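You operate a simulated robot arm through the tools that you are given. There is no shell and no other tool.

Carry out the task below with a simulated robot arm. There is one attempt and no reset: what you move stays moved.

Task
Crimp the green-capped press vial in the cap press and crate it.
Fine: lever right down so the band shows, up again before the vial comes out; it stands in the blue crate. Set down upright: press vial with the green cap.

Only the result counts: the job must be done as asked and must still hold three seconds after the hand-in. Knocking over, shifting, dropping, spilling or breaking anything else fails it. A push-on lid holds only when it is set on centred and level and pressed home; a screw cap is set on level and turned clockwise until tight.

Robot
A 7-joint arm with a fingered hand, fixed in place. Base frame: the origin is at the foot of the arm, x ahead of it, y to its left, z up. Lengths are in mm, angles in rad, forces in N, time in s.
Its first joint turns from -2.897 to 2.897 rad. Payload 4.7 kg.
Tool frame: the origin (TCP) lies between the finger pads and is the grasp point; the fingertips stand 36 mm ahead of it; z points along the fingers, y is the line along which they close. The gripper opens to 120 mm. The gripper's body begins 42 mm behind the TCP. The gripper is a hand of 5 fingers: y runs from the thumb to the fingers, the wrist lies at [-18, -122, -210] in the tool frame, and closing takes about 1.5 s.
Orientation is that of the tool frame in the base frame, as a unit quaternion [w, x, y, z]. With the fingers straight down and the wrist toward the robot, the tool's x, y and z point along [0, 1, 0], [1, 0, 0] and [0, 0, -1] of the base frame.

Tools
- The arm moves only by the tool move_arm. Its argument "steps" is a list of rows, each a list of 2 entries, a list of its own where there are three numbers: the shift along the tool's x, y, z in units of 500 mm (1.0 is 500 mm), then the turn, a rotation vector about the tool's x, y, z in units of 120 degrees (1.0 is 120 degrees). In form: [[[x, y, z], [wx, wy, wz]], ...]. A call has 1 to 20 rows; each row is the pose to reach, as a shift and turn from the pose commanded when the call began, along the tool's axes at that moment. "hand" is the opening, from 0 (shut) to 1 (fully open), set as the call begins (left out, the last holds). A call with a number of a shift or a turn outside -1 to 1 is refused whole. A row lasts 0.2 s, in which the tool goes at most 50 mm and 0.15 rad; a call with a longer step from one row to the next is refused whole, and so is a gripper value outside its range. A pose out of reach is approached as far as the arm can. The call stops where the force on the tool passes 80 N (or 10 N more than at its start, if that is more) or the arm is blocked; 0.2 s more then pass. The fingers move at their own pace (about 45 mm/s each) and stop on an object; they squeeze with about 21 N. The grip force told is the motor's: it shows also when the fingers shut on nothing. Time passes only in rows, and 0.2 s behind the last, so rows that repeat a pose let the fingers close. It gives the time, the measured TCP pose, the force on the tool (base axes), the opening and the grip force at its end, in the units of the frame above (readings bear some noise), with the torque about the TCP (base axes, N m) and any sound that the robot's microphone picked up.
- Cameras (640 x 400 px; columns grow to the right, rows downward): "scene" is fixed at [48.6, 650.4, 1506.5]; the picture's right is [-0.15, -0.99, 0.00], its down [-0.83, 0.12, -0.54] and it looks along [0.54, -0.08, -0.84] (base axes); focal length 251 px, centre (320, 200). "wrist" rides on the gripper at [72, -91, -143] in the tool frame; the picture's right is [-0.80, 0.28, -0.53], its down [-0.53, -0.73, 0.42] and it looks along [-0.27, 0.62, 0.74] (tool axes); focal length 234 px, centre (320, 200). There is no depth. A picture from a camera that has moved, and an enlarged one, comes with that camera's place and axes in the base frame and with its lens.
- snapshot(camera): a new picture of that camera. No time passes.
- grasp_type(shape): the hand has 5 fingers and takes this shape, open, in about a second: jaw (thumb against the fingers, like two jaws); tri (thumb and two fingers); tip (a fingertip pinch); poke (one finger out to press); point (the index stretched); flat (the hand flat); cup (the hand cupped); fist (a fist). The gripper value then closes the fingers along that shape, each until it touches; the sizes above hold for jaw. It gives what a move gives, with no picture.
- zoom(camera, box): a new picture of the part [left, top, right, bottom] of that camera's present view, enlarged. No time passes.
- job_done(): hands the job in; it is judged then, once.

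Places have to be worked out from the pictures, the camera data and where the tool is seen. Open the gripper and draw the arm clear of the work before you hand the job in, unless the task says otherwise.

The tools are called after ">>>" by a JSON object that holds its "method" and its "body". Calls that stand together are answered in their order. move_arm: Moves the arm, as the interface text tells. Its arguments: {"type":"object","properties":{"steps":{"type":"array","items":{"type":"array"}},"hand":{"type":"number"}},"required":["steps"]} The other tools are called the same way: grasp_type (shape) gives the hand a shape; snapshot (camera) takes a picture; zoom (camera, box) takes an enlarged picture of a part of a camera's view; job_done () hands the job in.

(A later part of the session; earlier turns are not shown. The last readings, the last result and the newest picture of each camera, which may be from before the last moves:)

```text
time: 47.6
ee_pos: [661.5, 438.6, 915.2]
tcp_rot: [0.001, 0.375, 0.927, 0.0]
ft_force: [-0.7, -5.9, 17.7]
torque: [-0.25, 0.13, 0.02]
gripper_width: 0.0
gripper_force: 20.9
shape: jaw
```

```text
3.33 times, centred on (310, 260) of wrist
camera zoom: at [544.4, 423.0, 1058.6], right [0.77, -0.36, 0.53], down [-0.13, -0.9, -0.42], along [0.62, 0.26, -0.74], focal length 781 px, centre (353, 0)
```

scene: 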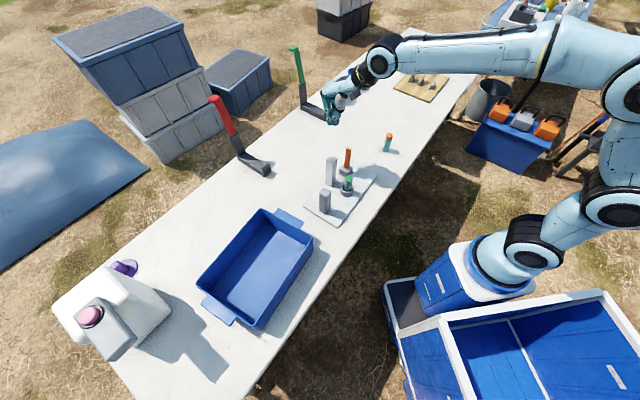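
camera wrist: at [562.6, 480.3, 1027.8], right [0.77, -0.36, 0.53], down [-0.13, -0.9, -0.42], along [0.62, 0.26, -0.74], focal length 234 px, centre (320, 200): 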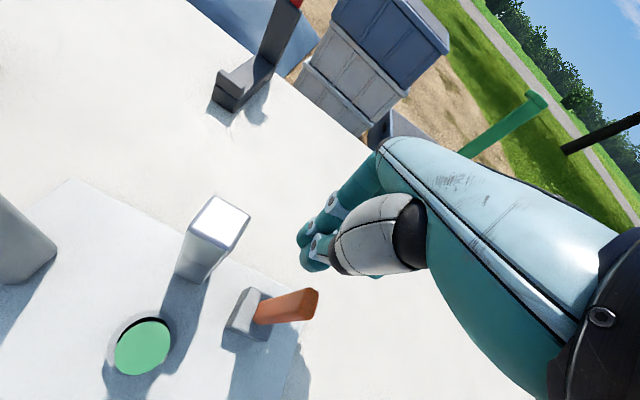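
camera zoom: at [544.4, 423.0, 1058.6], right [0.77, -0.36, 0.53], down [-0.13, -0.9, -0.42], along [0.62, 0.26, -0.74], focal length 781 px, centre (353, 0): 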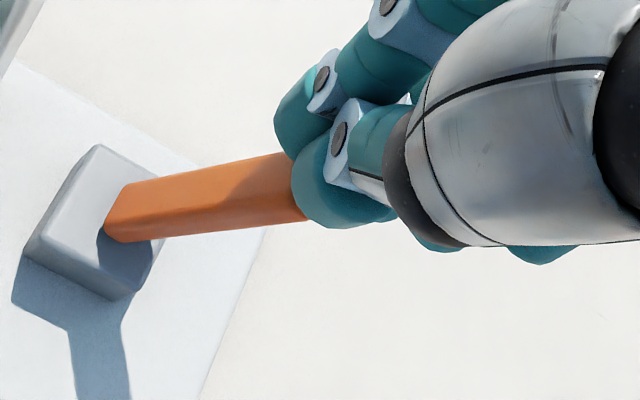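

The lever is swinging outward (~15°) and the press is not moving. I'll continue along the arc, now adding downward travel, to about 35°.

>>> {"method": "move_arm", "body": {"steps": [[[-0.01, 0, 0.003], [0, 0, 0]], [[-0.02, 0, 0.0065], [0, 0, 0]], [[-0.028, 0, 0.0102], [0, 0, 0]], [[-0.037, 0, 0.015], [0, 0, 0]], [[-0.046, 0, 0.0205], [0, 0, 0]], [[-0.054, 0, 0.0266], [0, 0, 0]]]}}

>>> {"method": "zoom", "body": {"camera": "scene", "box": [320, 130, 384, 180]}}

>>> {"method": "zoom", "body": {"camera": "wrist", "box": [190, 180, 390, 340]}}

```text
time: 49.0
ee_pos: [680.5, 419.6, 901.9]
tcp_rot: [0.001, 0.374, 0.927, 0.001]
ft_force: [6.0, -11.1, 21.1]
torque: [-0.42, -0.11, 0.0]
gripper_width: 0.0
gripper_force: 21.6
shape: jaw
```

```text
8.00 times, centred on (352, 155) of scene
camera zoom: at [48.6, 650.4, 1506.5], right [-0.15, -0.99, 0.0], down [-0.83, 0.12, -0.54], along [0.54, -0.08, -0.84], focal length 2008 px, centre (64, 560)
```

zoom: 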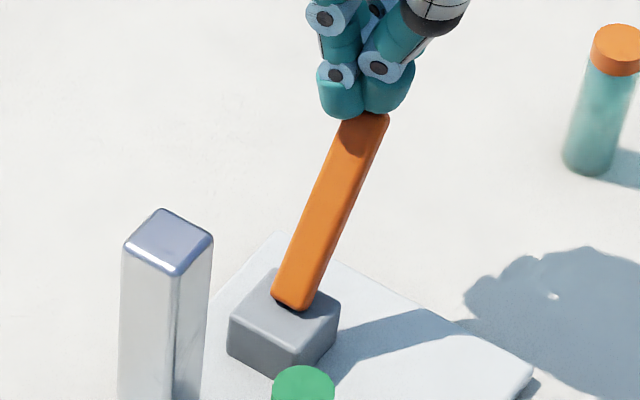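

```text
2.50 times, centred on (290, 260) of wrist
camera zoom: at [564.2, 404.2, 1046.0], right [0.77, -0.36, 0.53], down [-0.13, -0.9, -0.43], along [0.62, 0.26, -0.74], focal length 585 px, centre (395, 50)
```

zoom: 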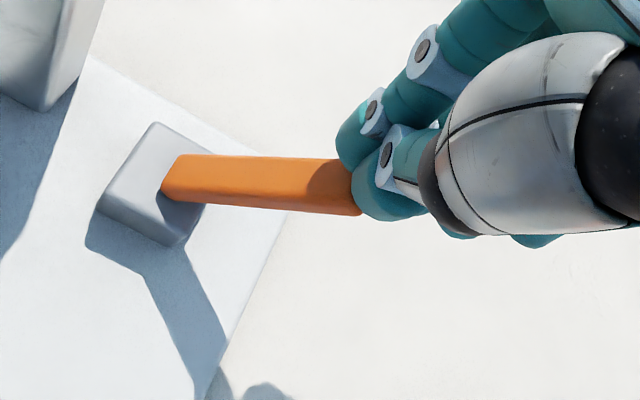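

The lever is at ~30°; my horizontal motion lags a bit (12 N drag). I'll lead more along +u while going on to ~45–50°.

>>> {"method": "move_arm", "body": {"steps": [[[-0.012, 0, 0.001], [0, 0, 0]], [[-0.02, 0, 0.006], [0, 0, 0]], [[-0.028, 0, 0.013], [0, 0, 0]], [[-0.036, 0, 0.021], [0, 0, 0]], [[-0.044, 0, 0.031], [0, 0, 0]]]}}

>>> {"method": "zoom", "body": {"camera": "scene", "box": [320, 130, 384, 180]}}

>>> {"method": "zoom", "body": {"camera": "wrist", "box": [190, 180, 390, 340]}}

```text
time: 50.2
ee_pos: [695.6, 404.8, 889.1]
tcp_rot: [0.0, 0.375, 0.927, 0.001]
ft_force: [-3.6, 0.2, 16.7]
torque: [0.05, 0.18, 0.06]
gripper_width: 0.0
gripper_force: 21.0
shape: jaw
```

```text
8.00 times, centred on (352, 155) of scene
camera zoom: at [48.6, 650.4, 1506.5], right [-0.15, -0.99, 0.0], down [-0.83, 0.12, -0.54], along [0.54, -0.08, -0.84], focal length 2008 px, centre (64, 560)
```

zoom: 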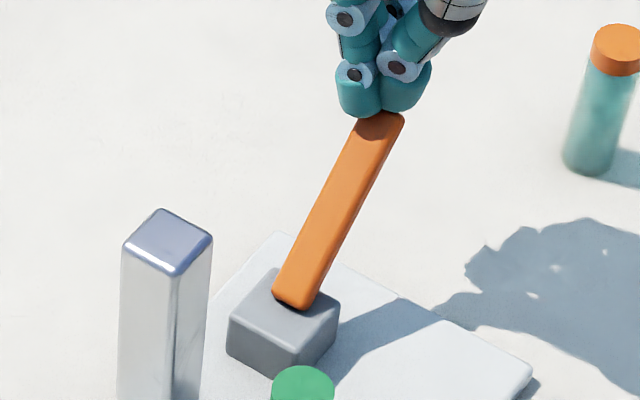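

```text
2.50 times, centred on (290, 260) of wrist
camera zoom: at [578.7, 390.5, 1031.3], right [0.77, -0.36, 0.53], down [-0.12, -0.9, -0.43], along [0.62, 0.26, -0.74], focal length 585 px, centre (395, 50)
```

zoom: 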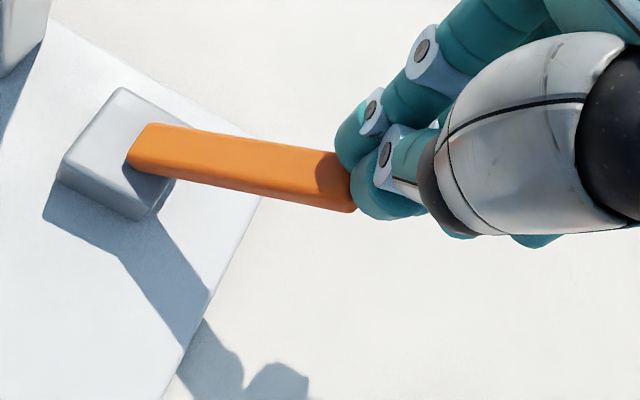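

Balanced now, lever near 45° and the press unmoved. Continue mostly downward toward ~60–65°.

>>> {"method": "move_arm", "body": {"steps": [[[-0.006, 0, 0.008], [0, 0, 0]], [[-0.011, 0, 0.016], [0, 0, 0]], [[-0.015, 0, 0.025], [0, 0, 0]], [[-0.019, 0, 0.034], [0, 0, 0]], [[-0.022, 0, 0.043], [0, 0, 0]]]}}

>>> {"method": "zoom", "body": {"camera": "scene", "box": [320, 130, 384, 180]}}

>>> {"method": "zoom", "body": {"camera": "wrist", "box": [190, 180, 390, 340]}}

```text
time: 51.4
ee_pos: [707.4, 398.3, 877.9]
tcp_rot: [0.006, 0.375, 0.927, 0.009]
ft_force: [4.4, -7.6, 76.9]
torque: [0.01, -0.07, 0.04]
gripper_width: 0.1
gripper_force: 21.2
shape: jaw
```

```text
8.00 times, centred on (352, 155) of scene
camera zoom: at [48.6, 650.4, 1506.5], right [-0.15, -0.99, 0.0], down [-0.83, 0.12, -0.54], along [0.54, -0.08, -0.84], focal length 2008 px, centre (64, 560)
```

zoom: 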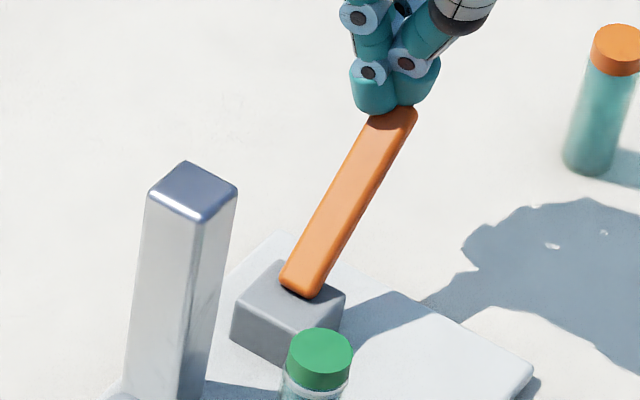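

```text
2.50 times, centred on (290, 260) of wrist
camera zoom: at [588.1, 381.1, 1018.5], right [0.76, -0.37, 0.53], down [-0.12, -0.89, -0.44], along [0.64, 0.27, -0.72], focal length 585 px, centre (395, 50)
```

zoom: 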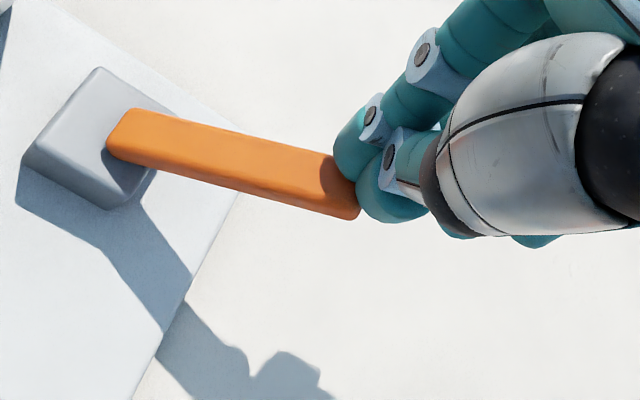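

The lever hit its end stop (~50°) and 77 N is tipping the press up on the far side. I must back off slowly, reversing the last motion to let it settle.

>>> {"method": "move_arm", "body": {"steps": [[[0.001, 0, -0.003], [0, 0, 0]], [[0.002, 0, -0.006], [0, 0, 0]], [[0.003, 0, -0.009], [0, 0, 0]], [[0.005, 0, -0.012], [0, 0, 0]], [[0.006, 0, -0.015], [0, 0, 0]], [[0.007, 0, -0.018], [0, 0, 0]], [[0.009, 0, -0.021], [0, 0, 0]], [[0.01, 0, -0.024], [0, 0, 0]]]}}

>>> {"method": "zoom", "body": {"camera": "scene", "box": [310, 130, 390, 200]}}

```text
time: 53.2
ee_pos: [700.9, 403.0, 883.4]
tcp_rot: [0.003, 0.375, 0.927, 0.003]
ft_force: [9.5, 6.0, 46.3]
torque: [0.32, -0.36, -0.02]
gripper_width: 0.2
gripper_force: 20.6
shape: jaw
```

```text
5.71 times, centred on (350, 165) of scene
camera zoom: at [48.6, 650.4, 1506.5], right [-0.15, -0.99, 0.0], down [-0.83, 0.12, -0.54], along [0.54, -0.08, -0.84], focal length 1434 px, centre (149, 400)
```

zoom: 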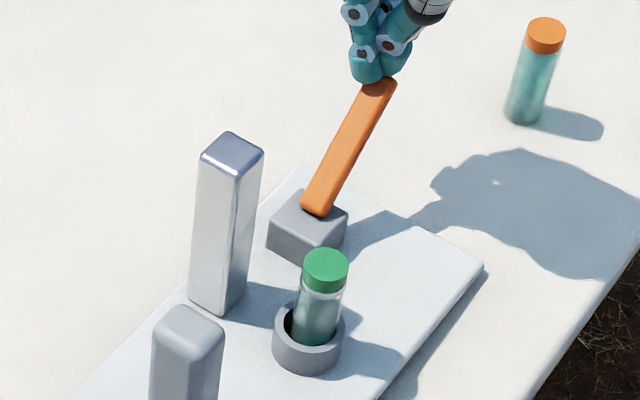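

It's settling back; still 46 N. Continue easing up slowly.

>>> {"method": "move_arm", "body": {"steps": [[[0.001, 0, -0.002], [0, 0, 0]], [[0.002, 0, -0.004], [0, 0, 0]], [[0.003, 0, -0.006], [0, 0, 0]], [[0.004, 0, -0.008], [0, 0, 0]], [[0.005, 0, -0.01], [0, 0, 0]], [[0.006, 0, -0.012], [0, 0, 0]]]}}

>>> {"method": "zoom", "body": {"camera": "scene", "box": [310, 130, 390, 200]}}

>>> {"method": "zoom", "body": {"camera": "scene", "box": [340, 165, 372, 200]}}

```text
time: 54.6
ee_pos: [697.7, 403.7, 885.1]
tcp_rot: [0.001, 0.375, 0.927, 0.001]
ft_force: [7.7, 8.7, 31.2]
torque: [0.36, -0.31, -0.02]
gripper_width: 0.1
gripper_force: 20.9
shape: jaw
```

```text
5.71 times, centred on (350, 165) of scene
camera zoom: at [48.6, 650.4, 1506.5], right [-0.15, -0.99, 0.0], down [-0.83, 0.12, -0.54], along [0.54, -0.08, -0.84], focal length 1434 px, centre (149, 400)
```

zoom: 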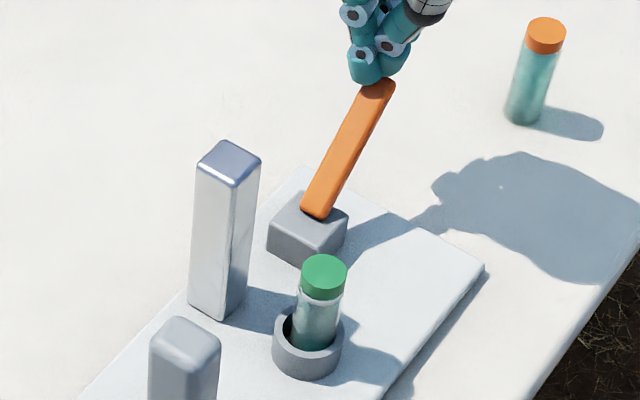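

```text
11.43 times, centred on (356, 182) of scene
camera zoom: at [48.6, 650.4, 1506.5], right [-0.15, -0.99, 0.0], down [-0.83, 0.12, -0.54], along [0.54, -0.08, -0.84], focal length 2869 px, centre (-91, 400)
```

zoom: 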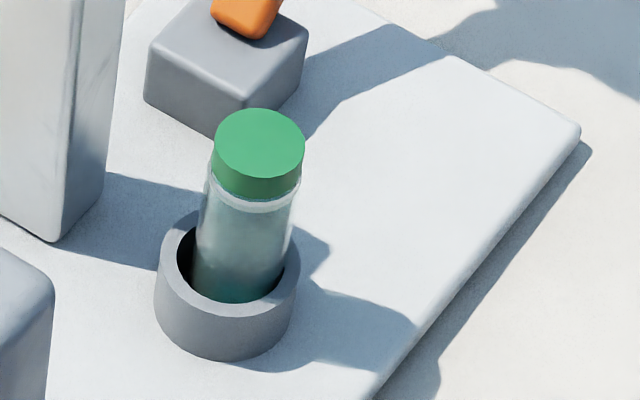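

A silver crimp band now shows beneath the green cap. I'll keep easing up until the press rests flat and the load is gone.

>>> {"method": "move_arm", "body": {"steps": [[[0.001, 0, -0.002], [0, 0, 0]], [[0.003, 0, -0.004], [0, 0, 0]], [[0.005, 0, -0.006], [0, 0, 0]], [[0.007, 0, -0.008], [0, 0, 0]]]}}

>>> {"method": "zoom", "body": {"camera": "scene", "box": [310, 130, 390, 200]}}

>>> {"method": "zoom", "body": {"camera": "scene", "box": [320, 130, 384, 180]}}

```text
time: 55.6
ee_pos: [693.4, 405.9, 887.7]
tcp_rot: [0.0, 0.374, 0.928, 0.0]
ft_force: [2.1, 6.4, 18.7]
torque: [0.21, -0.12, 0.03]
gripper_width: 0.2
gripper_force: 21.7
shape: jaw
```

```text
5.71 times, centred on (350, 165) of scene
camera zoom: at [48.6, 650.4, 1506.5], right [-0.15, -0.99, 0.0], down [-0.83, 0.12, -0.54], along [0.54, -0.08, -0.84], focal length 1434 px, centre (149, 400)
```

zoom: 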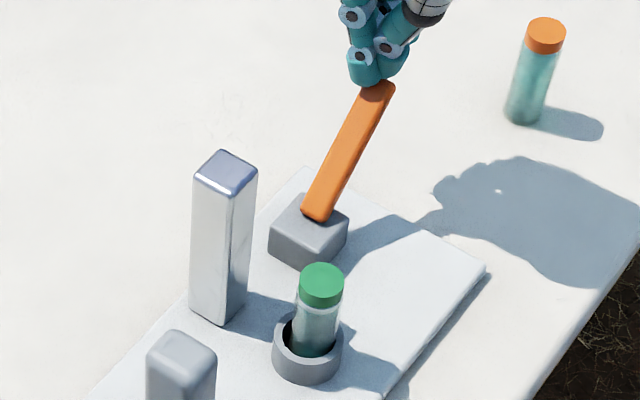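

```text
8.00 times, centred on (352, 155) of scene
camera zoom: at [48.6, 650.4, 1506.5], right [-0.15, -0.99, 0.0], down [-0.83, 0.12, -0.54], along [0.54, -0.08, -0.84], focal length 2008 px, centre (64, 560)
```

zoom: 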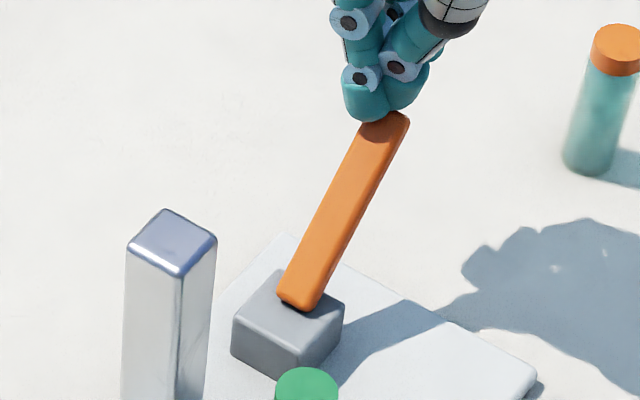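

The press is flat again and the band shows. Now I'll lift the hand clear of the lever and see whether the lever stays down or returns by itself.

>>> {"method": "move_arm", "body": {"steps": [[[0.002, 0, -0.004], [0, 0, 0]], [[0.003, 0, -0.01], [0, 0, 0]], [[0.003, 0, -0.02], [0, 0, 0]], [[0.003, 0, -0.04], [0, 0, 0]], [[0.003, 0, -0.08], [0, 0, 0]]]}}

>>> {"method": "zoom", "body": {"camera": "scene", "box": [310, 120, 400, 200]}}

>>> {"method": "snapshot", "body": {"camera": "wrist"}}

```text
time: 56.8
ee_pos: [693.6, 407.8, 927.3]
tcp_rot: [0.0, 0.375, 0.927, 0.0]
ft_force: [0.5, -0.5, 0.3]
torque: [-0.02, -0.02, -0.02]
gripper_width: 0.1
gripper_force: 21.4
shape: jaw
```

```text
5.00 times, centred on (355, 160) of scene
camera zoom: at [48.6, 650.4, 1506.5], right [-0.15, -0.99, 0.0], down [-0.83, 0.12, -0.54], along [0.54, -0.08, -0.84], focal length 1255 px, centre (145, 400)
```

zoom: 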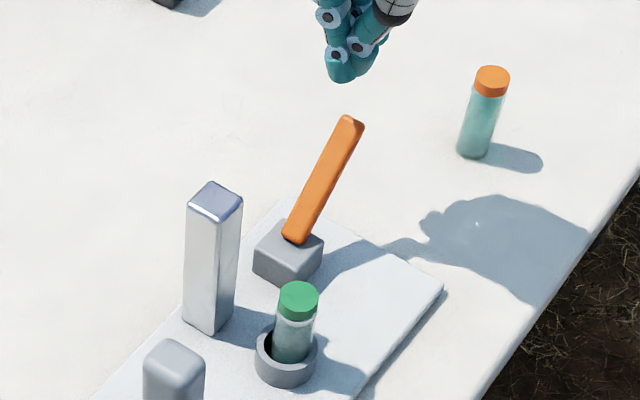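

```text
taken
camera wrist: at [578.7, 392.4, 1070.6], right [0.77, -0.36, 0.53], down [-0.13, -0.9, -0.42], along [0.62, 0.26, -0.74], focal length 234 px, centre (320, 200)
```

wrist: 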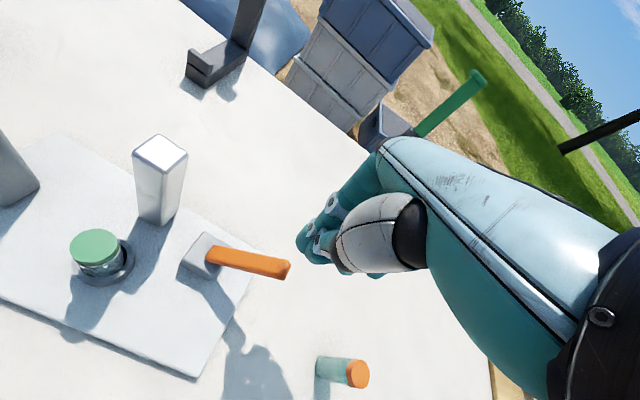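

The lever stays down at ~50° with its end near (700, 400, 838). I'll move the hand to the outer (+u) side of it, lower beside its end, and then push it back up.

>>> {"method": "move_arm", "body": {"steps": [[[-0.05, 0, 0], [0, 0, 0]], [[-0.1, 0, 0], [0, 0, 0]], [[-0.1, 0, 0.05], [0, 0, 0]], [[-0.1, 0, 0.1], [0, 0, 0]], [[-0.1, 0, 0.156], [0, 0, 0]]]}}

>>> {"method": "zoom", "body": {"camera": "scene", "box": [310, 120, 400, 200]}}

>>> {"method": "snapshot", "body": {"camera": "wrist"}}

```text
time: 58.0
ee_pos: [731.0, 373.0, 849.7]
tcp_rot: [0.001, 0.374, 0.927, 0.001]
ft_force: [-0.6, 0.1, 0.7]
torque: [-0.01, -0.01, -0.02]
gripper_width: 0.0
gripper_force: 21.2
shape: jaw
```

```text
5.00 times, centred on (355, 160) of scene
camera zoom: at [48.6, 650.4, 1506.5], right [-0.15, -0.99, 0.0], down [-0.83, 0.12, -0.54], along [0.54, -0.08, -0.84], focal length 1255 px, centre (145, 400)
```

zoom: 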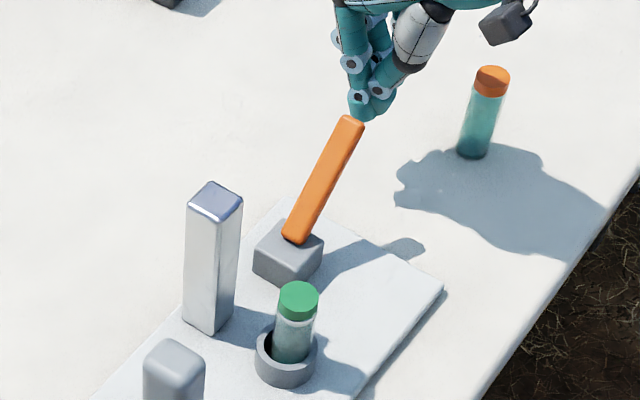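

```text
taken
camera wrist: at [614.4, 356.9, 993.6], right [0.77, -0.36, 0.53], down [-0.13, -0.9, -0.43], along [0.62, 0.26, -0.74], focal length 234 px, centre (320, 200)
```

wrist: 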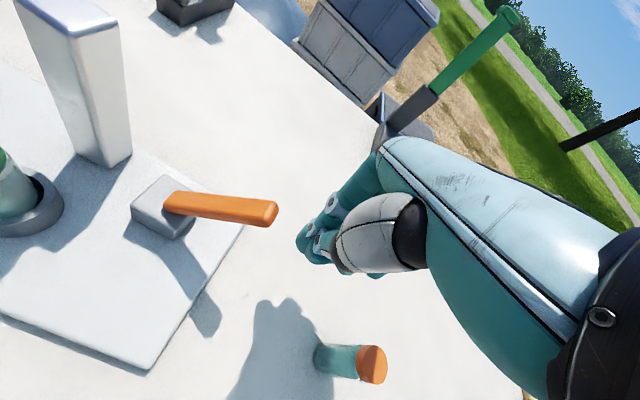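

The fingertips are just outside and below the lever's end. I'll approach slowly along −u (tool +x) and check.

>>> {"method": "move_arm", "body": {"steps": [[[0.012, 0, 0], [0, 0, 0]], [[0.024, 0, 0], [0, 0, 0]], [[0.034, 0, 0], [0, 0, 0]]]}}

>>> {"method": "zoom", "body": {"camera": "wrist", "box": [210, 170, 370, 280]}}

>>> {"method": "zoom", "body": {"camera": "scene", "box": [320, 130, 384, 180]}}

```text
time: 58.8
ee_pos: [717.7, 383.5, 849.6]
tcp_rot: [0.001, 0.374, 0.927, 0.0]
ft_force: [-0.1, 0.3, 0.4]
torque: [-0.02, 0.0, 0.0]
gripper_width: 0.0
gripper_force: 20.7
shape: jaw
```

```text
3.64 times, centred on (290, 225) of wrist
camera zoom: at [601.8, 368.5, 992.7], right [0.77, -0.36, 0.53], down [-0.13, -0.9, -0.42], along [0.62, 0.26, -0.74], focal length 852 px, centre (429, 109)
```

zoom: 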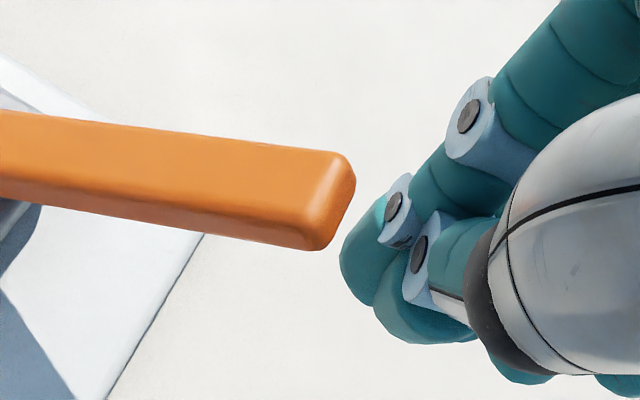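

```text
8.00 times, centred on (352, 155) of scene
camera zoom: at [48.6, 650.4, 1506.5], right [-0.15, -0.99, 0.0], down [-0.83, 0.12, -0.54], along [0.54, -0.08, -0.84], focal length 2008 px, centre (64, 560)
```

zoom: 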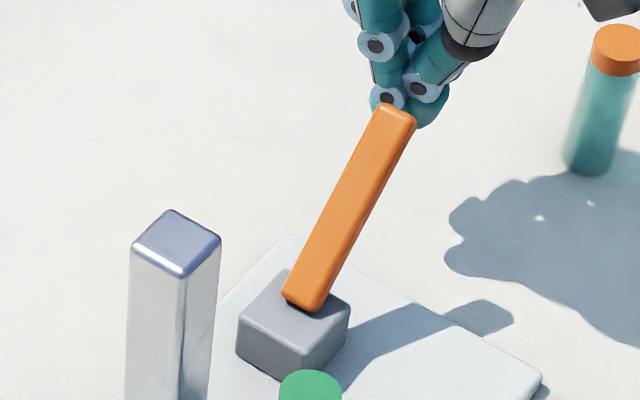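

Gap is closing nicely. I'll advance slowly and begin pushing the lever up.

>>> {"method": "move_arm", "body": {"steps": [[[0.006, 0, 0], [0, 0, 0]], [[0.012, 0, 0], [0, 0, 0]], [[0.018, 0, 0], [0, 0, 0]], [[0.024, 0, 0], [0, 0, 0]]]}}

>>> {"method": "zoom", "body": {"camera": "wrist", "box": [210, 170, 370, 280]}}

>>> {"method": "zoom", "body": {"camera": "scene", "box": [320, 130, 384, 180]}}

```text
time: 59.8
ee_pos: [708.9, 392.0, 850.4]
tcp_rot: [0.0, 0.375, 0.927, 0.0]
ft_force: [-0.4, -0.3, 0.1]
torque: [0.0, -0.01, 0.0]
gripper_width: 0.4
gripper_force: 21.2
shape: jaw
```

```text
3.64 times, centred on (290, 225) of wrist
camera zoom: at [593.7, 376.7, 992.6], right [0.77, -0.36, 0.53], down [-0.13, -0.9, -0.42], along [0.62, 0.26, -0.74], focal length 852 px, centre (429, 109)
```

zoom: 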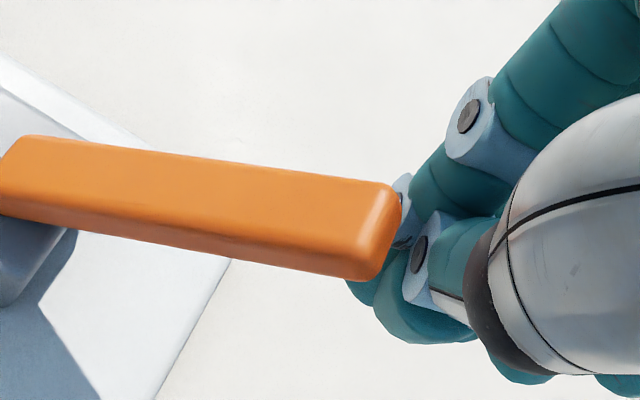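

```text
8.00 times, centred on (352, 155) of scene
camera zoom: at [48.6, 650.4, 1506.5], right [-0.15, -0.99, 0.0], down [-0.83, 0.12, -0.54], along [0.54, -0.08, -0.84], focal length 2008 px, centre (64, 560)
```

zoom: 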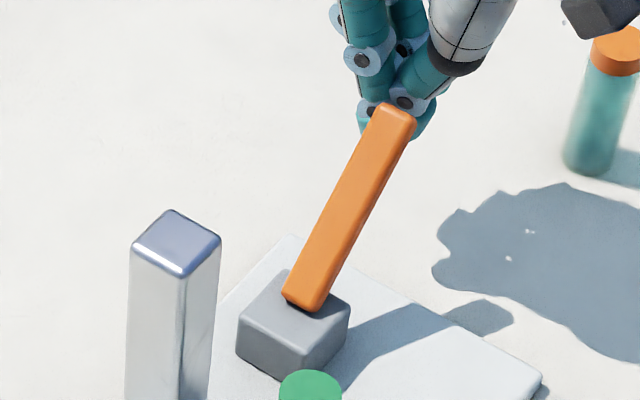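

About to touch. I'll push along the arc (inward and upward) gently.

>>> {"method": "move_arm", "body": {"steps": [[[0.005, 0, -0.002], [0, 0, 0]], [[0.01, 0, -0.005], [0, 0, 0]], [[0.015, 0, -0.009], [0, 0, 0]], [[0.02, 0, -0.013], [0, 0, 0]]]}}

>>> {"method": "zoom", "body": {"camera": "wrist", "box": [210, 170, 370, 280]}}

>>> {"method": "zoom", "body": {"camera": "scene", "box": [320, 130, 384, 180]}}

```text
time: 60.8
ee_pos: [702.2, 400.6, 855.6]
tcp_rot: [0.0, 0.374, 0.927, 0.0]
ft_force: [0.2, -0.7, -0.3]
torque: [0.0, 0.03, 0.02]
gripper_width: 0.0
gripper_force: 21.7
shape: jaw
```

```text
3.64 times, centred on (290, 225) of wrist
camera zoom: at [586.2, 383.9, 999.2], right [0.77, -0.36, 0.53], down [-0.13, -0.9, -0.42], along [0.62, 0.26, -0.74], focal length 852 px, centre (429, 109)
```

zoom: 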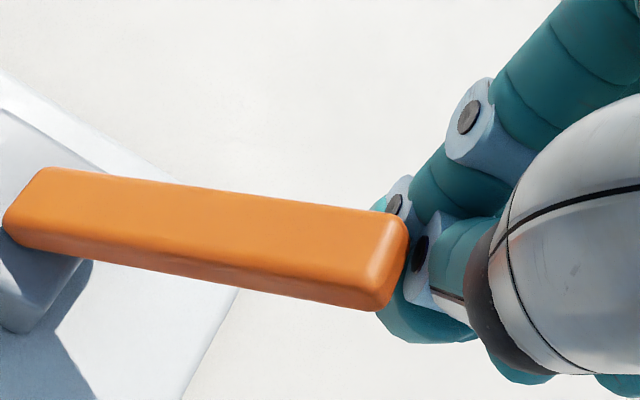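

```text
8.00 times, centred on (352, 155) of scene
camera zoom: at [48.6, 650.4, 1506.5], right [-0.15, -0.99, 0.0], down [-0.83, 0.12, -0.54], along [0.54, -0.08, -0.84], focal length 2008 px, centre (64, 560)
```

zoom: 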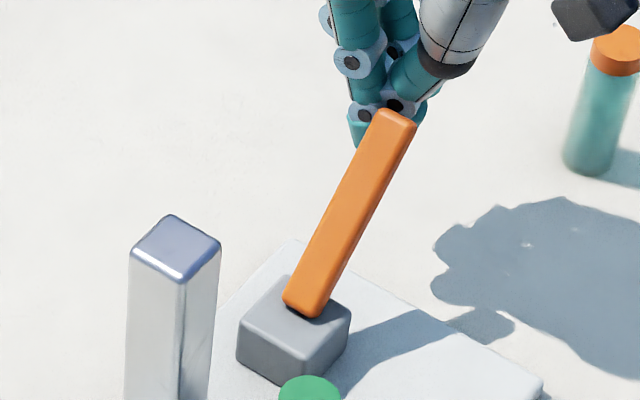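

The press slides rather than the lever turning when pushed sideways (it's a light press), so I'll instead grip the lever and rotate it as a couple. First back off and get a clear view of everything.

>>> {"method": "move_arm", "body": {"steps": [[[-0.02, 0, 0], [0, 0, 0]], [[-0.06, 0, 0], [0, 0, 0]], [[-0.08, 0, -0.06], [0, 0, 0]], [[-0.08, 0, -0.14], [0, 0, 0]], [[-0.08, 0, -0.2], [0, 0, 0]]]}}

>>> {"method": "zoom", "body": {"camera": "scene", "box": [300, 130, 380, 210]}}

>>> {"method": "zoom", "body": {"camera": "wrist", "box": [60, 120, 340, 320]}}

>>> {"method": "zoom", "body": {"camera": "scene", "box": [320, 130, 384, 180]}}

```text
time: 62.0
ee_pos: [731.1, 371.7, 956.2]
tcp_rot: [-0.001, 0.375, 0.927, -0.001]
ft_force: [-0.1, 0.0, -1.3]
torque: [0.0, 0.03, 0.0]
gripper_width: 0.0
gripper_force: 21.1
shape: jaw
```

```text
5.00 times, centred on (340, 170) of scene
camera zoom: at [48.6, 650.4, 1506.5], right [-0.15, -0.99, 0.0], down [-0.83, 0.12, -0.54], along [0.54, -0.08, -0.84], focal length 1255 px, centre (220, 350)
```

zoom: 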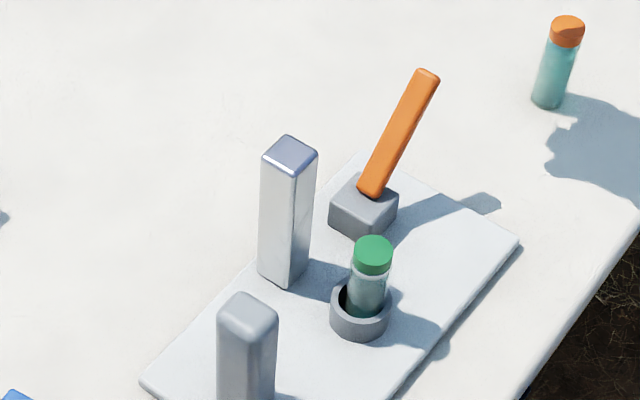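

```text
2.00 times, centred on (200, 220) of wrist
camera zoom: at [615.3, 356.7, 1099.0], right [0.77, -0.36, 0.53], down [-0.13, -0.9, -0.42], along [0.62, 0.26, -0.74], focal length 468 px, centre (560, 160)
```

zoom: 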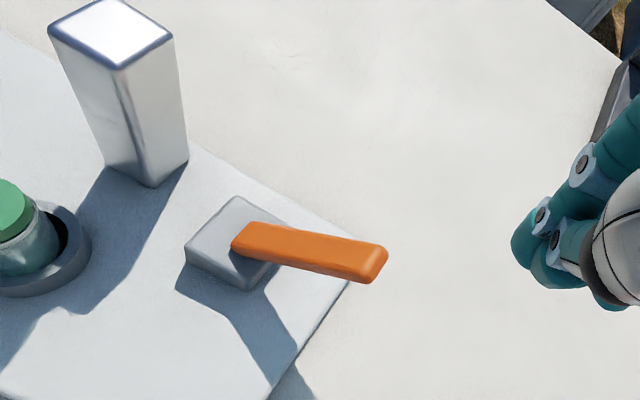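

```text
8.00 times, centred on (352, 155) of scene
camera zoom: at [48.6, 650.4, 1506.5], right [-0.15, -0.99, 0.0], down [-0.83, 0.12, -0.54], along [0.54, -0.08, -0.84], focal length 2008 px, centre (64, 560)
```

zoom: 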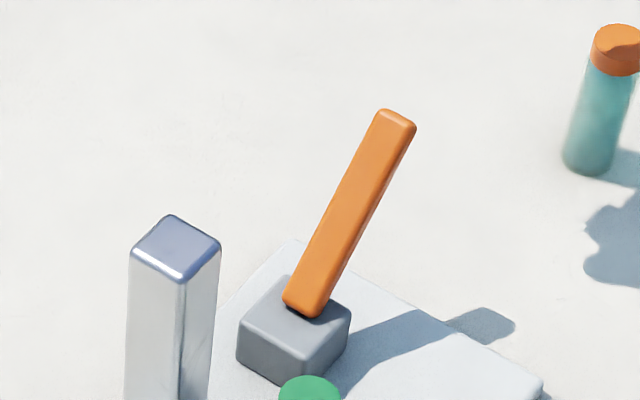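

The lever now leans ~40° outward with its end near (685, 403, 852); the press has only moved a few mm. I'll open the hand and tilt it 40° to align with the lever before gripping it on its ±v faces.

>>> {"method": "move_arm", "body": {"hand": 0.75, "steps": [[[0, -0.003, 0], [0, 0.0556, 0]], [[0, -0.006, 0], [0, 0.1111, 0]], [[0, -0.009, 0], [0, 0.1667, 0]], [[0, -0.012, 0], [0, 0.2222, 0]], [[0, -0.015, 0], [0, 0.2778, 0]], [[0, -0.018, 0], [0, 0.3333, 0]]]}}

>>> {"method": "snapshot", "body": {"camera": "wrist"}}

>>> {"method": "snapshot", "body": {"camera": "scene"}}

```text
time: 63.4
ee_pos: [725.3, 365.4, 956.9]
tcp_rot: [-0.317, 0.352, 0.871, 0.129]
ft_force: [0.6, 0.8, 0.4]
torque: [-0.03, -0.02, -0.02]
gripper_width: 89.9
gripper_force: 0.1
shape: jaw
```

```text
taken
camera wrist: at [687.3, 273.7, 1112.3], right [0.88, -0.46, -0.12], down [-0.41, -0.62, -0.67], along [0.24, 0.64, -0.73], focal length 234 px, centre (320, 200)
```

wrist: 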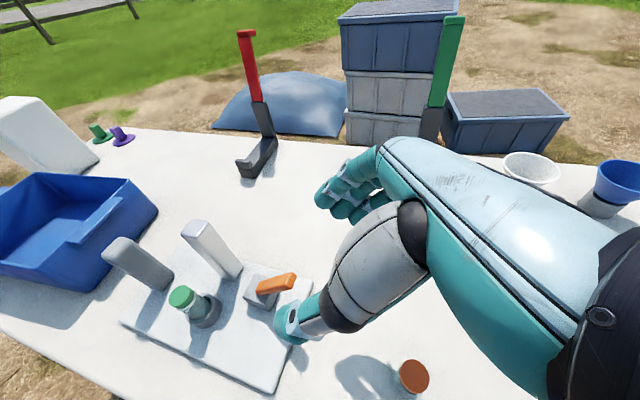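

```text
taken
```

scene: 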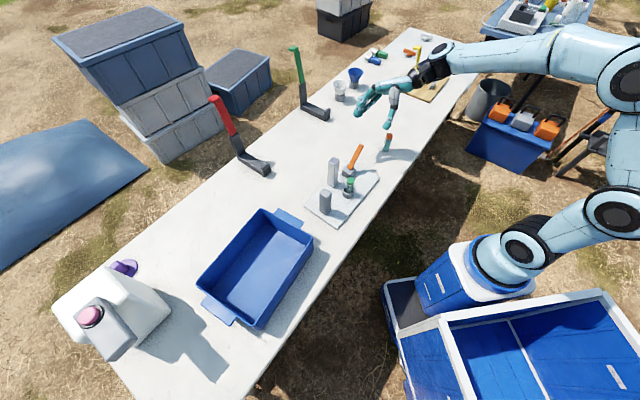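

Tilt achieved. Zooming to relocate the lever from this view before approaching along its axis.

>>> {"method": "zoom", "body": {"camera": "wrist", "box": [220, 240, 340, 340]}}

>>> {"method": "zoom", "body": {"camera": "scene", "box": [320, 70, 420, 180]}}

```text
4.00 times, centred on (280, 290) of wrist
camera zoom: at [687.3, 273.7, 1112.3], right [0.88, -0.46, -0.12], down [-0.41, -0.62, -0.67], along [0.24, 0.64, -0.73], focal length 937 px, centre (480, -160)
```

zoom: 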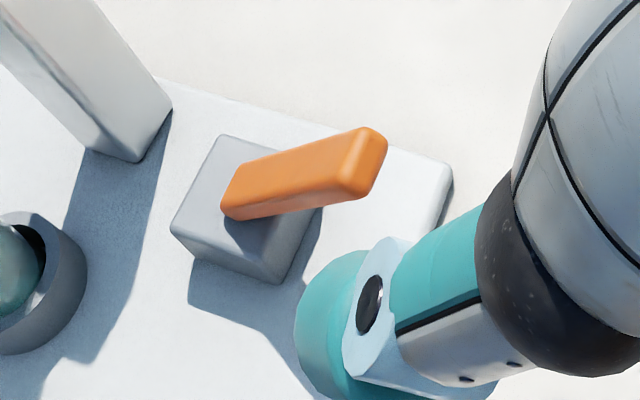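

```text
3.64 times, centred on (370, 125) of scene
camera zoom: at [48.6, 650.4, 1506.5], right [-0.15, -0.99, 0.0], down [-0.83, 0.12, -0.54], along [0.54, -0.08, -0.84], focal length 913 px, centre (138, 473)
```

zoom: 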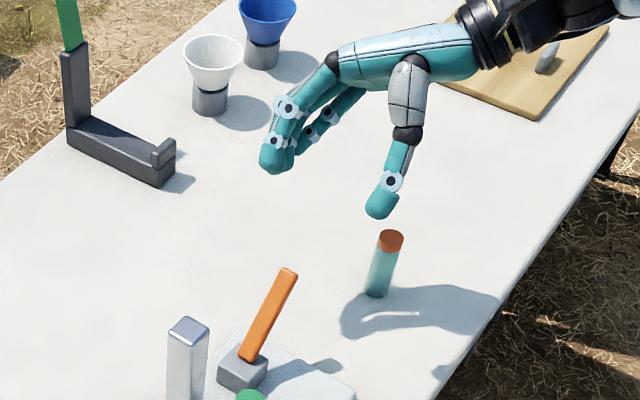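

Lever end confirmed at (684.5, 403, 853), base (637, 451, 779), lean ~42°. I'll shift onto its axis and advance most of the way.

>>> {"method": "move_arm", "body": {"steps": [[[-0.024, -0.001, 0.02], [0, 0, 0]], [[-0.0472, -0.002, 0.06], [0, 0, 0]], [[-0.0472, -0.002, 0.12], [0, 0, 0]], [[-0.0472, -0.002, 0.18], [0, 0, 0]]]}}

>>> {"method": "snapshot", "body": {"camera": "wrist"}}

>>> {"method": "zoom", "body": {"camera": "scene", "box": [310, 100, 400, 180]}}

```text
time: 64.4
ee_pos: [695.2, 390.9, 873.1]
tcp_rot: [-0.317, 0.352, 0.871, 0.128]
ft_force: [0.0, -0.1, 1.0]
torque: [0.0, -0.02, 0.01]
gripper_width: 90.1
gripper_force: 0.1
shape: jaw
```

```text
taken
camera wrist: at [657.4, 299.7, 1028.4], right [0.88, -0.46, -0.11], down [-0.41, -0.62, -0.67], along [0.24, 0.63, -0.74], focal length 234 px, centre (320, 200)
```

wrist: 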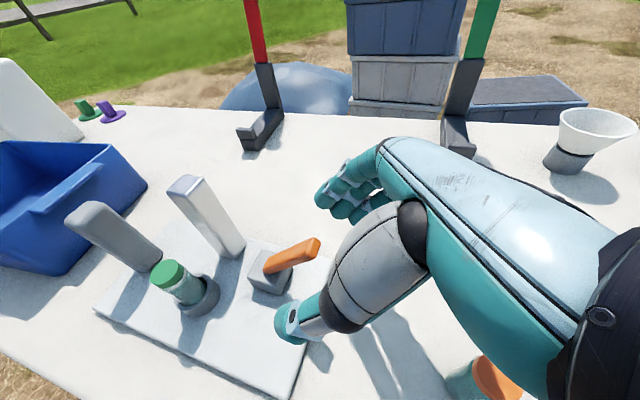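

```text
5.00 times, centred on (355, 140) of scene
camera zoom: at [48.6, 650.4, 1506.5], right [-0.15, -0.99, 0.0], down [-0.83, 0.12, -0.54], along [0.54, -0.08, -0.84], focal length 1255 px, centre (145, 500)
```

zoom: 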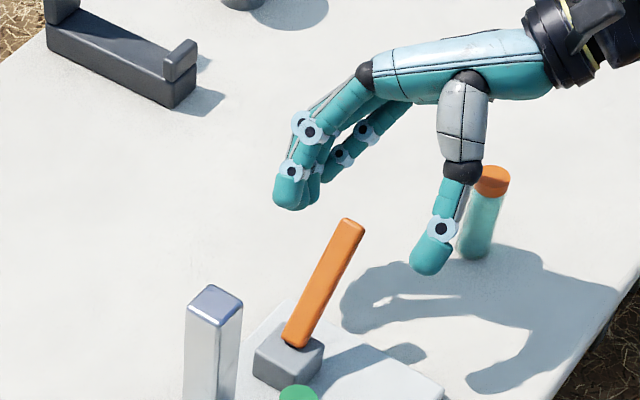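

Aligned: the lever lies between thumb and fingers. Advancing the last 43 mm.

>>> {"method": "move_arm", "body": {"steps": [[[0, 0.002, 0.03], [0, 0, 0]], [[0, 0.002, 0.06], [0, 0, 0]], [[0, 0.002, 0.087], [0, 0, 0]]]}}

>>> {"method": "zoom", "body": {"camera": "wrist", "box": [240, 150, 400, 290]}}

>>> {"method": "zoom", "body": {"camera": "scene", "box": [320, 120, 390, 180]}}

```text
time: 65.2
ee_pos: [675.7, 412.0, 839.5]
tcp_rot: [-0.317, 0.352, 0.871, 0.128]
ft_force: [0.9, 0.1, 0.0]
torque: [0.04, 0.0, 0.01]
gripper_width: 90.2
gripper_force: 0.0
shape: jaw
```

```text
2.86 times, centred on (320, 220) of wrist
camera zoom: at [638.0, 320.8, 995.2], right [0.88, -0.46, -0.11], down [-0.41, -0.62, -0.67], along [0.24, 0.63, -0.74], focal length 669 px, centre (320, 143)
```

zoom: 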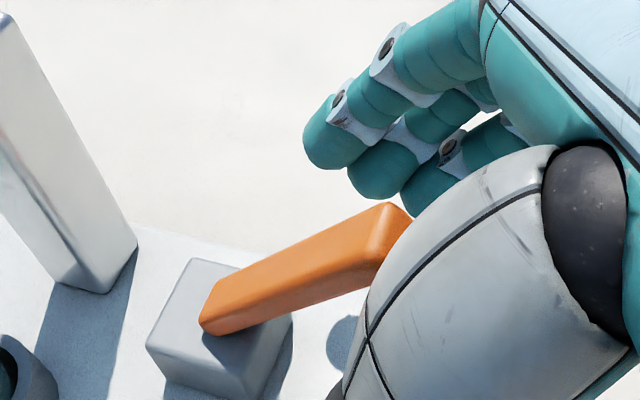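

```text
6.67 times, centred on (355, 150) of scene
camera zoom: at [48.6, 650.4, 1506.5], right [-0.15, -0.99, 0.0], down [-0.83, 0.12, -0.54], along [0.54, -0.08, -0.84], focal length 1674 px, centre (87, 533)
```

zoom: 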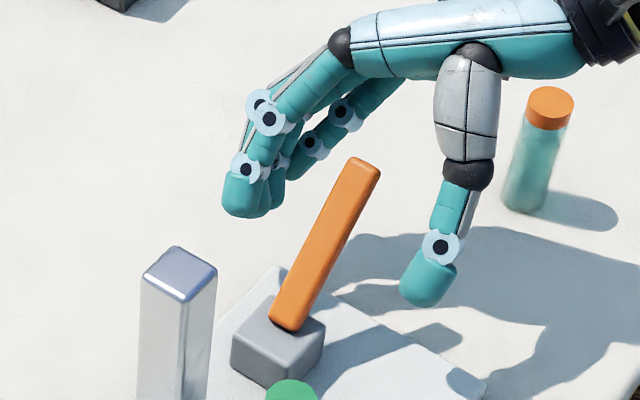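

TCP is on the lever's axis. I'll close partially first to check centring around the lever.

>>> {"method": "move_arm", "body": {"hand": 0.38, "steps": [[[0, 0, 0], [0, 0, 0]], [[0, 0, 0], [0, 0, 0]], [[0, 0, 0], [0, 0, 0]], [[0, 0, 0], [0, 0, 0]]]}}

>>> {"method": "zoom", "body": {"camera": "wrist", "box": [240, 150, 400, 290]}}

>>> {"method": "zoom", "body": {"camera": "scene", "box": [320, 120, 390, 180]}}

```text
time: 66.2
ee_pos: [675.1, 412.8, 838.7]
tcp_rot: [-0.317, 0.352, 0.871, 0.128]
ft_force: [0.0, 0.8, -0.6]
torque: [0.01, 0.04, 0.04]
gripper_width: 46.5
gripper_force: 0.0
shape: jaw
```

```text
2.86 times, centred on (320, 220) of wrist
camera zoom: at [638.2, 320.8, 995.1], right [0.88, -0.46, -0.11], down [-0.41, -0.62, -0.67], along [0.24, 0.63, -0.74], focal length 669 px, centre (320, 143)
```

zoom: 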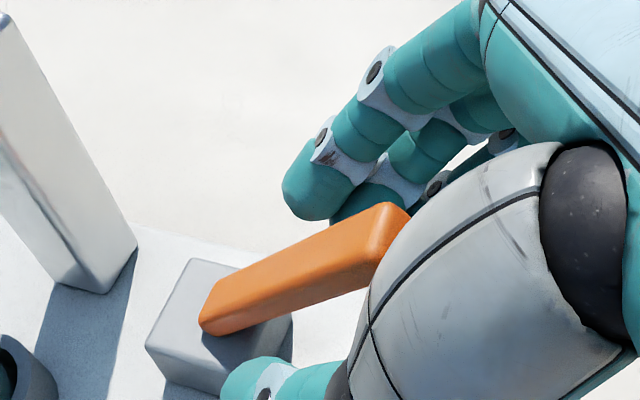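

```text
6.67 times, centred on (355, 150) of scene
camera zoom: at [48.6, 650.4, 1506.5], right [-0.15, -0.99, 0.0], down [-0.83, 0.12, -0.54], along [0.54, -0.08, -0.84], focal length 1674 px, centre (87, 533)
```

zoom: 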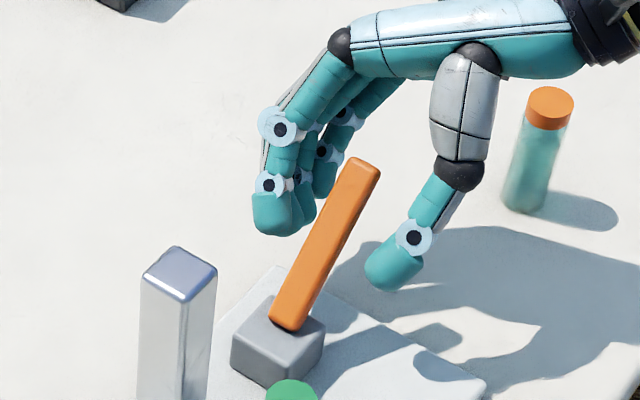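

Well centred. Now close fully onto the lever.

>>> {"method": "move_arm", "body": {"hand": 0, "steps": [[[0, 0, 0], [0, 0, 0]], [[0, 0, 0], [0, 0, 0]], [[0, 0, 0], [0, 0, 0]], [[0, 0, 0], [0, 0, 0]], [[0, 0, 0], [0, 0, 0]]]}}

>>> {"method": "zoom", "body": {"camera": "wrist", "box": [240, 150, 400, 290]}}

>>> {"method": "zoom", "body": {"camera": "scene", "box": [320, 120, 390, 180]}}

```text
time: 67.4
ee_pos: [676.7, 411.5, 839.5]
tcp_rot: [-0.317, 0.352, 0.871, 0.128]
ft_force: [0.3, 0.1, 0.0]
torque: [0.0, 0.02, -0.11]
gripper_width: 6.5
gripper_force: 20.4
shape: jaw
```

```text
2.86 times, centred on (320, 220) of wrist
camera zoom: at [638.1, 320.8, 995.1], right [0.88, -0.46, -0.11], down [-0.41, -0.62, -0.67], along [0.24, 0.63, -0.74], focal length 669 px, centre (320, 143)
```

zoom: 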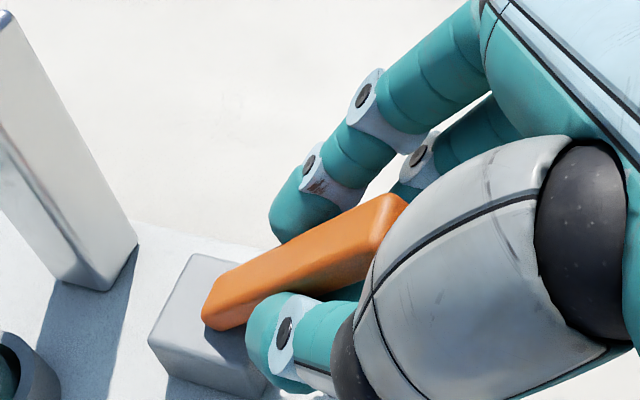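

```text
6.67 times, centred on (355, 150) of scene
camera zoom: at [48.6, 650.4, 1506.5], right [-0.15, -0.99, 0.0], down [-0.83, 0.12, -0.54], along [0.54, -0.08, -0.84], focal length 1674 px, centre (87, 533)
```

zoom: 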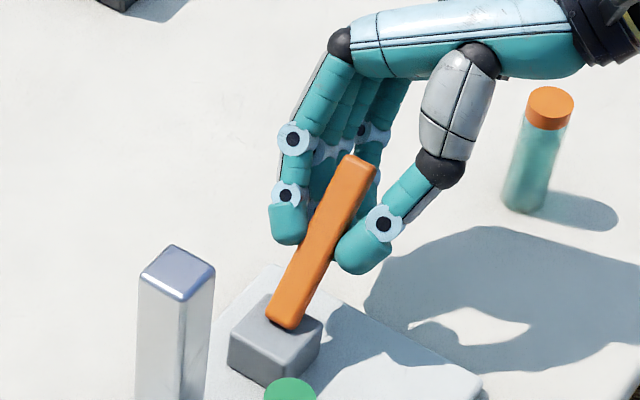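

Lever gripped. I'll rotate the hand about the hinge by 14° toward upright as a first test.

>>> {"method": "move_arm", "body": {"steps": [[[0.0105, 0, 0.0002], [0, -0.0292, 0]], [[0.021, 0, 0.0007], [0, -0.0583, 0]], [[0.0315, 0, 0.002], [0, -0.0875, 0]], [[0.0418, 0, 0.0041], [0, -0.1167, 0]]]}}

>>> {"method": "zoom", "body": {"camera": "wrist", "box": [240, 150, 400, 290]}}

>>> {"method": "zoom", "body": {"camera": "scene", "box": [320, 120, 390, 180]}}

```text
time: 68.4
ee_pos: [664.1, 423.9, 850.1]
tcp_rot: [-0.209, 0.365, 0.904, 0.084]
ft_force: [-0.2, 1.1, -1.7]
torque: [0.08, 0.04, -0.07]
gripper_width: 6.3
gripper_force: 20.6
shape: jaw
```

```text
2.86 times, centred on (320, 220) of wrist
camera zoom: at [597.5, 360.1, 1010.6], right [0.88, -0.46, 0.12], down [-0.3, -0.73, -0.61], along [0.37, 0.5, -0.78], focal length 669 px, centre (320, 143)
```

zoom: 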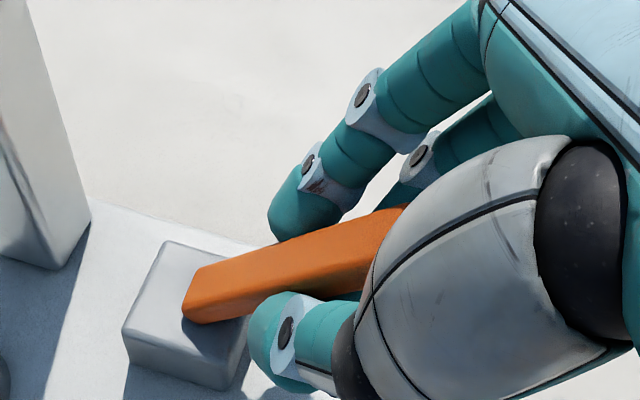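

```text
6.67 times, centred on (355, 150) of scene
camera zoom: at [48.6, 650.4, 1506.5], right [-0.15, -0.99, 0.0], down [-0.83, 0.12, -0.54], along [0.54, -0.08, -0.84], focal length 1674 px, centre (87, 533)
```

zoom: 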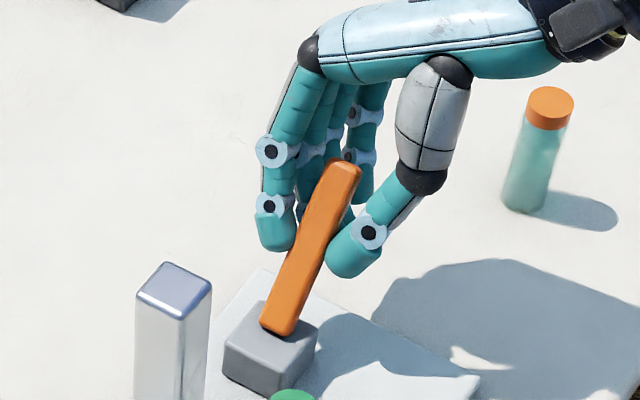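

The press slid ~8 mm instead of the lever turning; the lever may be heavily damped rather than stuck. I'll hold still for 3 seconds and see whether it creeps.

>>> {"method": "move_arm", "body": {"steps": [[[0, 0, 0], [0, 0, 0]], [[0, 0, 0], [0, 0, 0]], [[0, 0, 0], [0, 0, 0]], [[0, 0, 0], [0, 0, 0]], [[0, 0, 0], [0, 0, 0]], [[0, 0, 0], [0, 0, 0]], [[0, 0, 0], [0, 0, 0]], [[0, 0, 0], [0, 0, 0]], [[0, 0, 0], [0, 0, 0]], [[0, 0, 0], [0, 0, 0]], [[0, 0, 0], [0, 0, 0]], [[0, 0, 0], [0, 0, 0]], [[0, 0, 0], [0, 0, 0]], [[0, 0, 0], [0, 0, 0]], [[0, 0, 0], [0, 0, 0]]]}}

>>> {"method": "zoom", "body": {"camera": "wrist", "box": [240, 150, 400, 290]}}

>>> {"method": "zoom", "body": {"camera": "scene", "box": [320, 120, 390, 180]}}

```text
time: 71.6
ee_pos: [663.9, 423.4, 851.1]
tcp_rot: [-0.208, 0.365, 0.903, 0.085]
ft_force: [0.6, 0.5, -2.4]
torque: [0.0, 0.02, -0.09]
gripper_width: 6.2
gripper_force: 20.8
shape: jaw
```

```text
2.86 times, centred on (320, 220) of wrist
camera zoom: at [597.7, 360.0, 1010.7], right [0.88, -0.46, 0.12], down [-0.3, -0.73, -0.61], along [0.37, 0.51, -0.78], focal length 669 px, centre (320, 143)
```

zoom: 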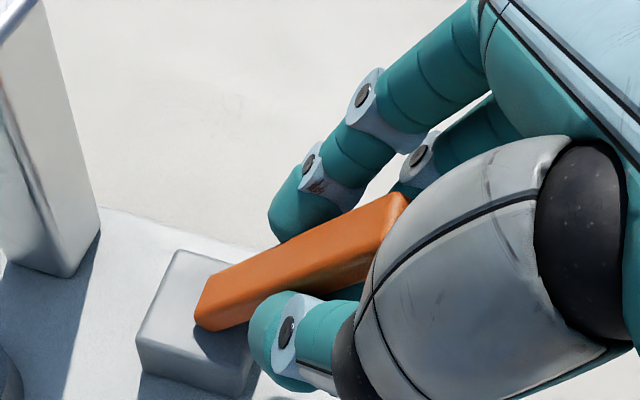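

```text
6.67 times, centred on (355, 150) of scene
camera zoom: at [48.6, 650.4, 1506.5], right [-0.15, -0.99, 0.0], down [-0.83, 0.12, -0.54], along [0.54, -0.08, -0.84], focal length 1674 px, centre (87, 533)
```

zoom: 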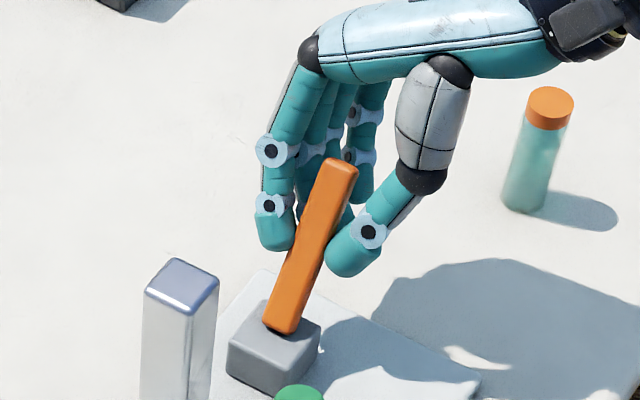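

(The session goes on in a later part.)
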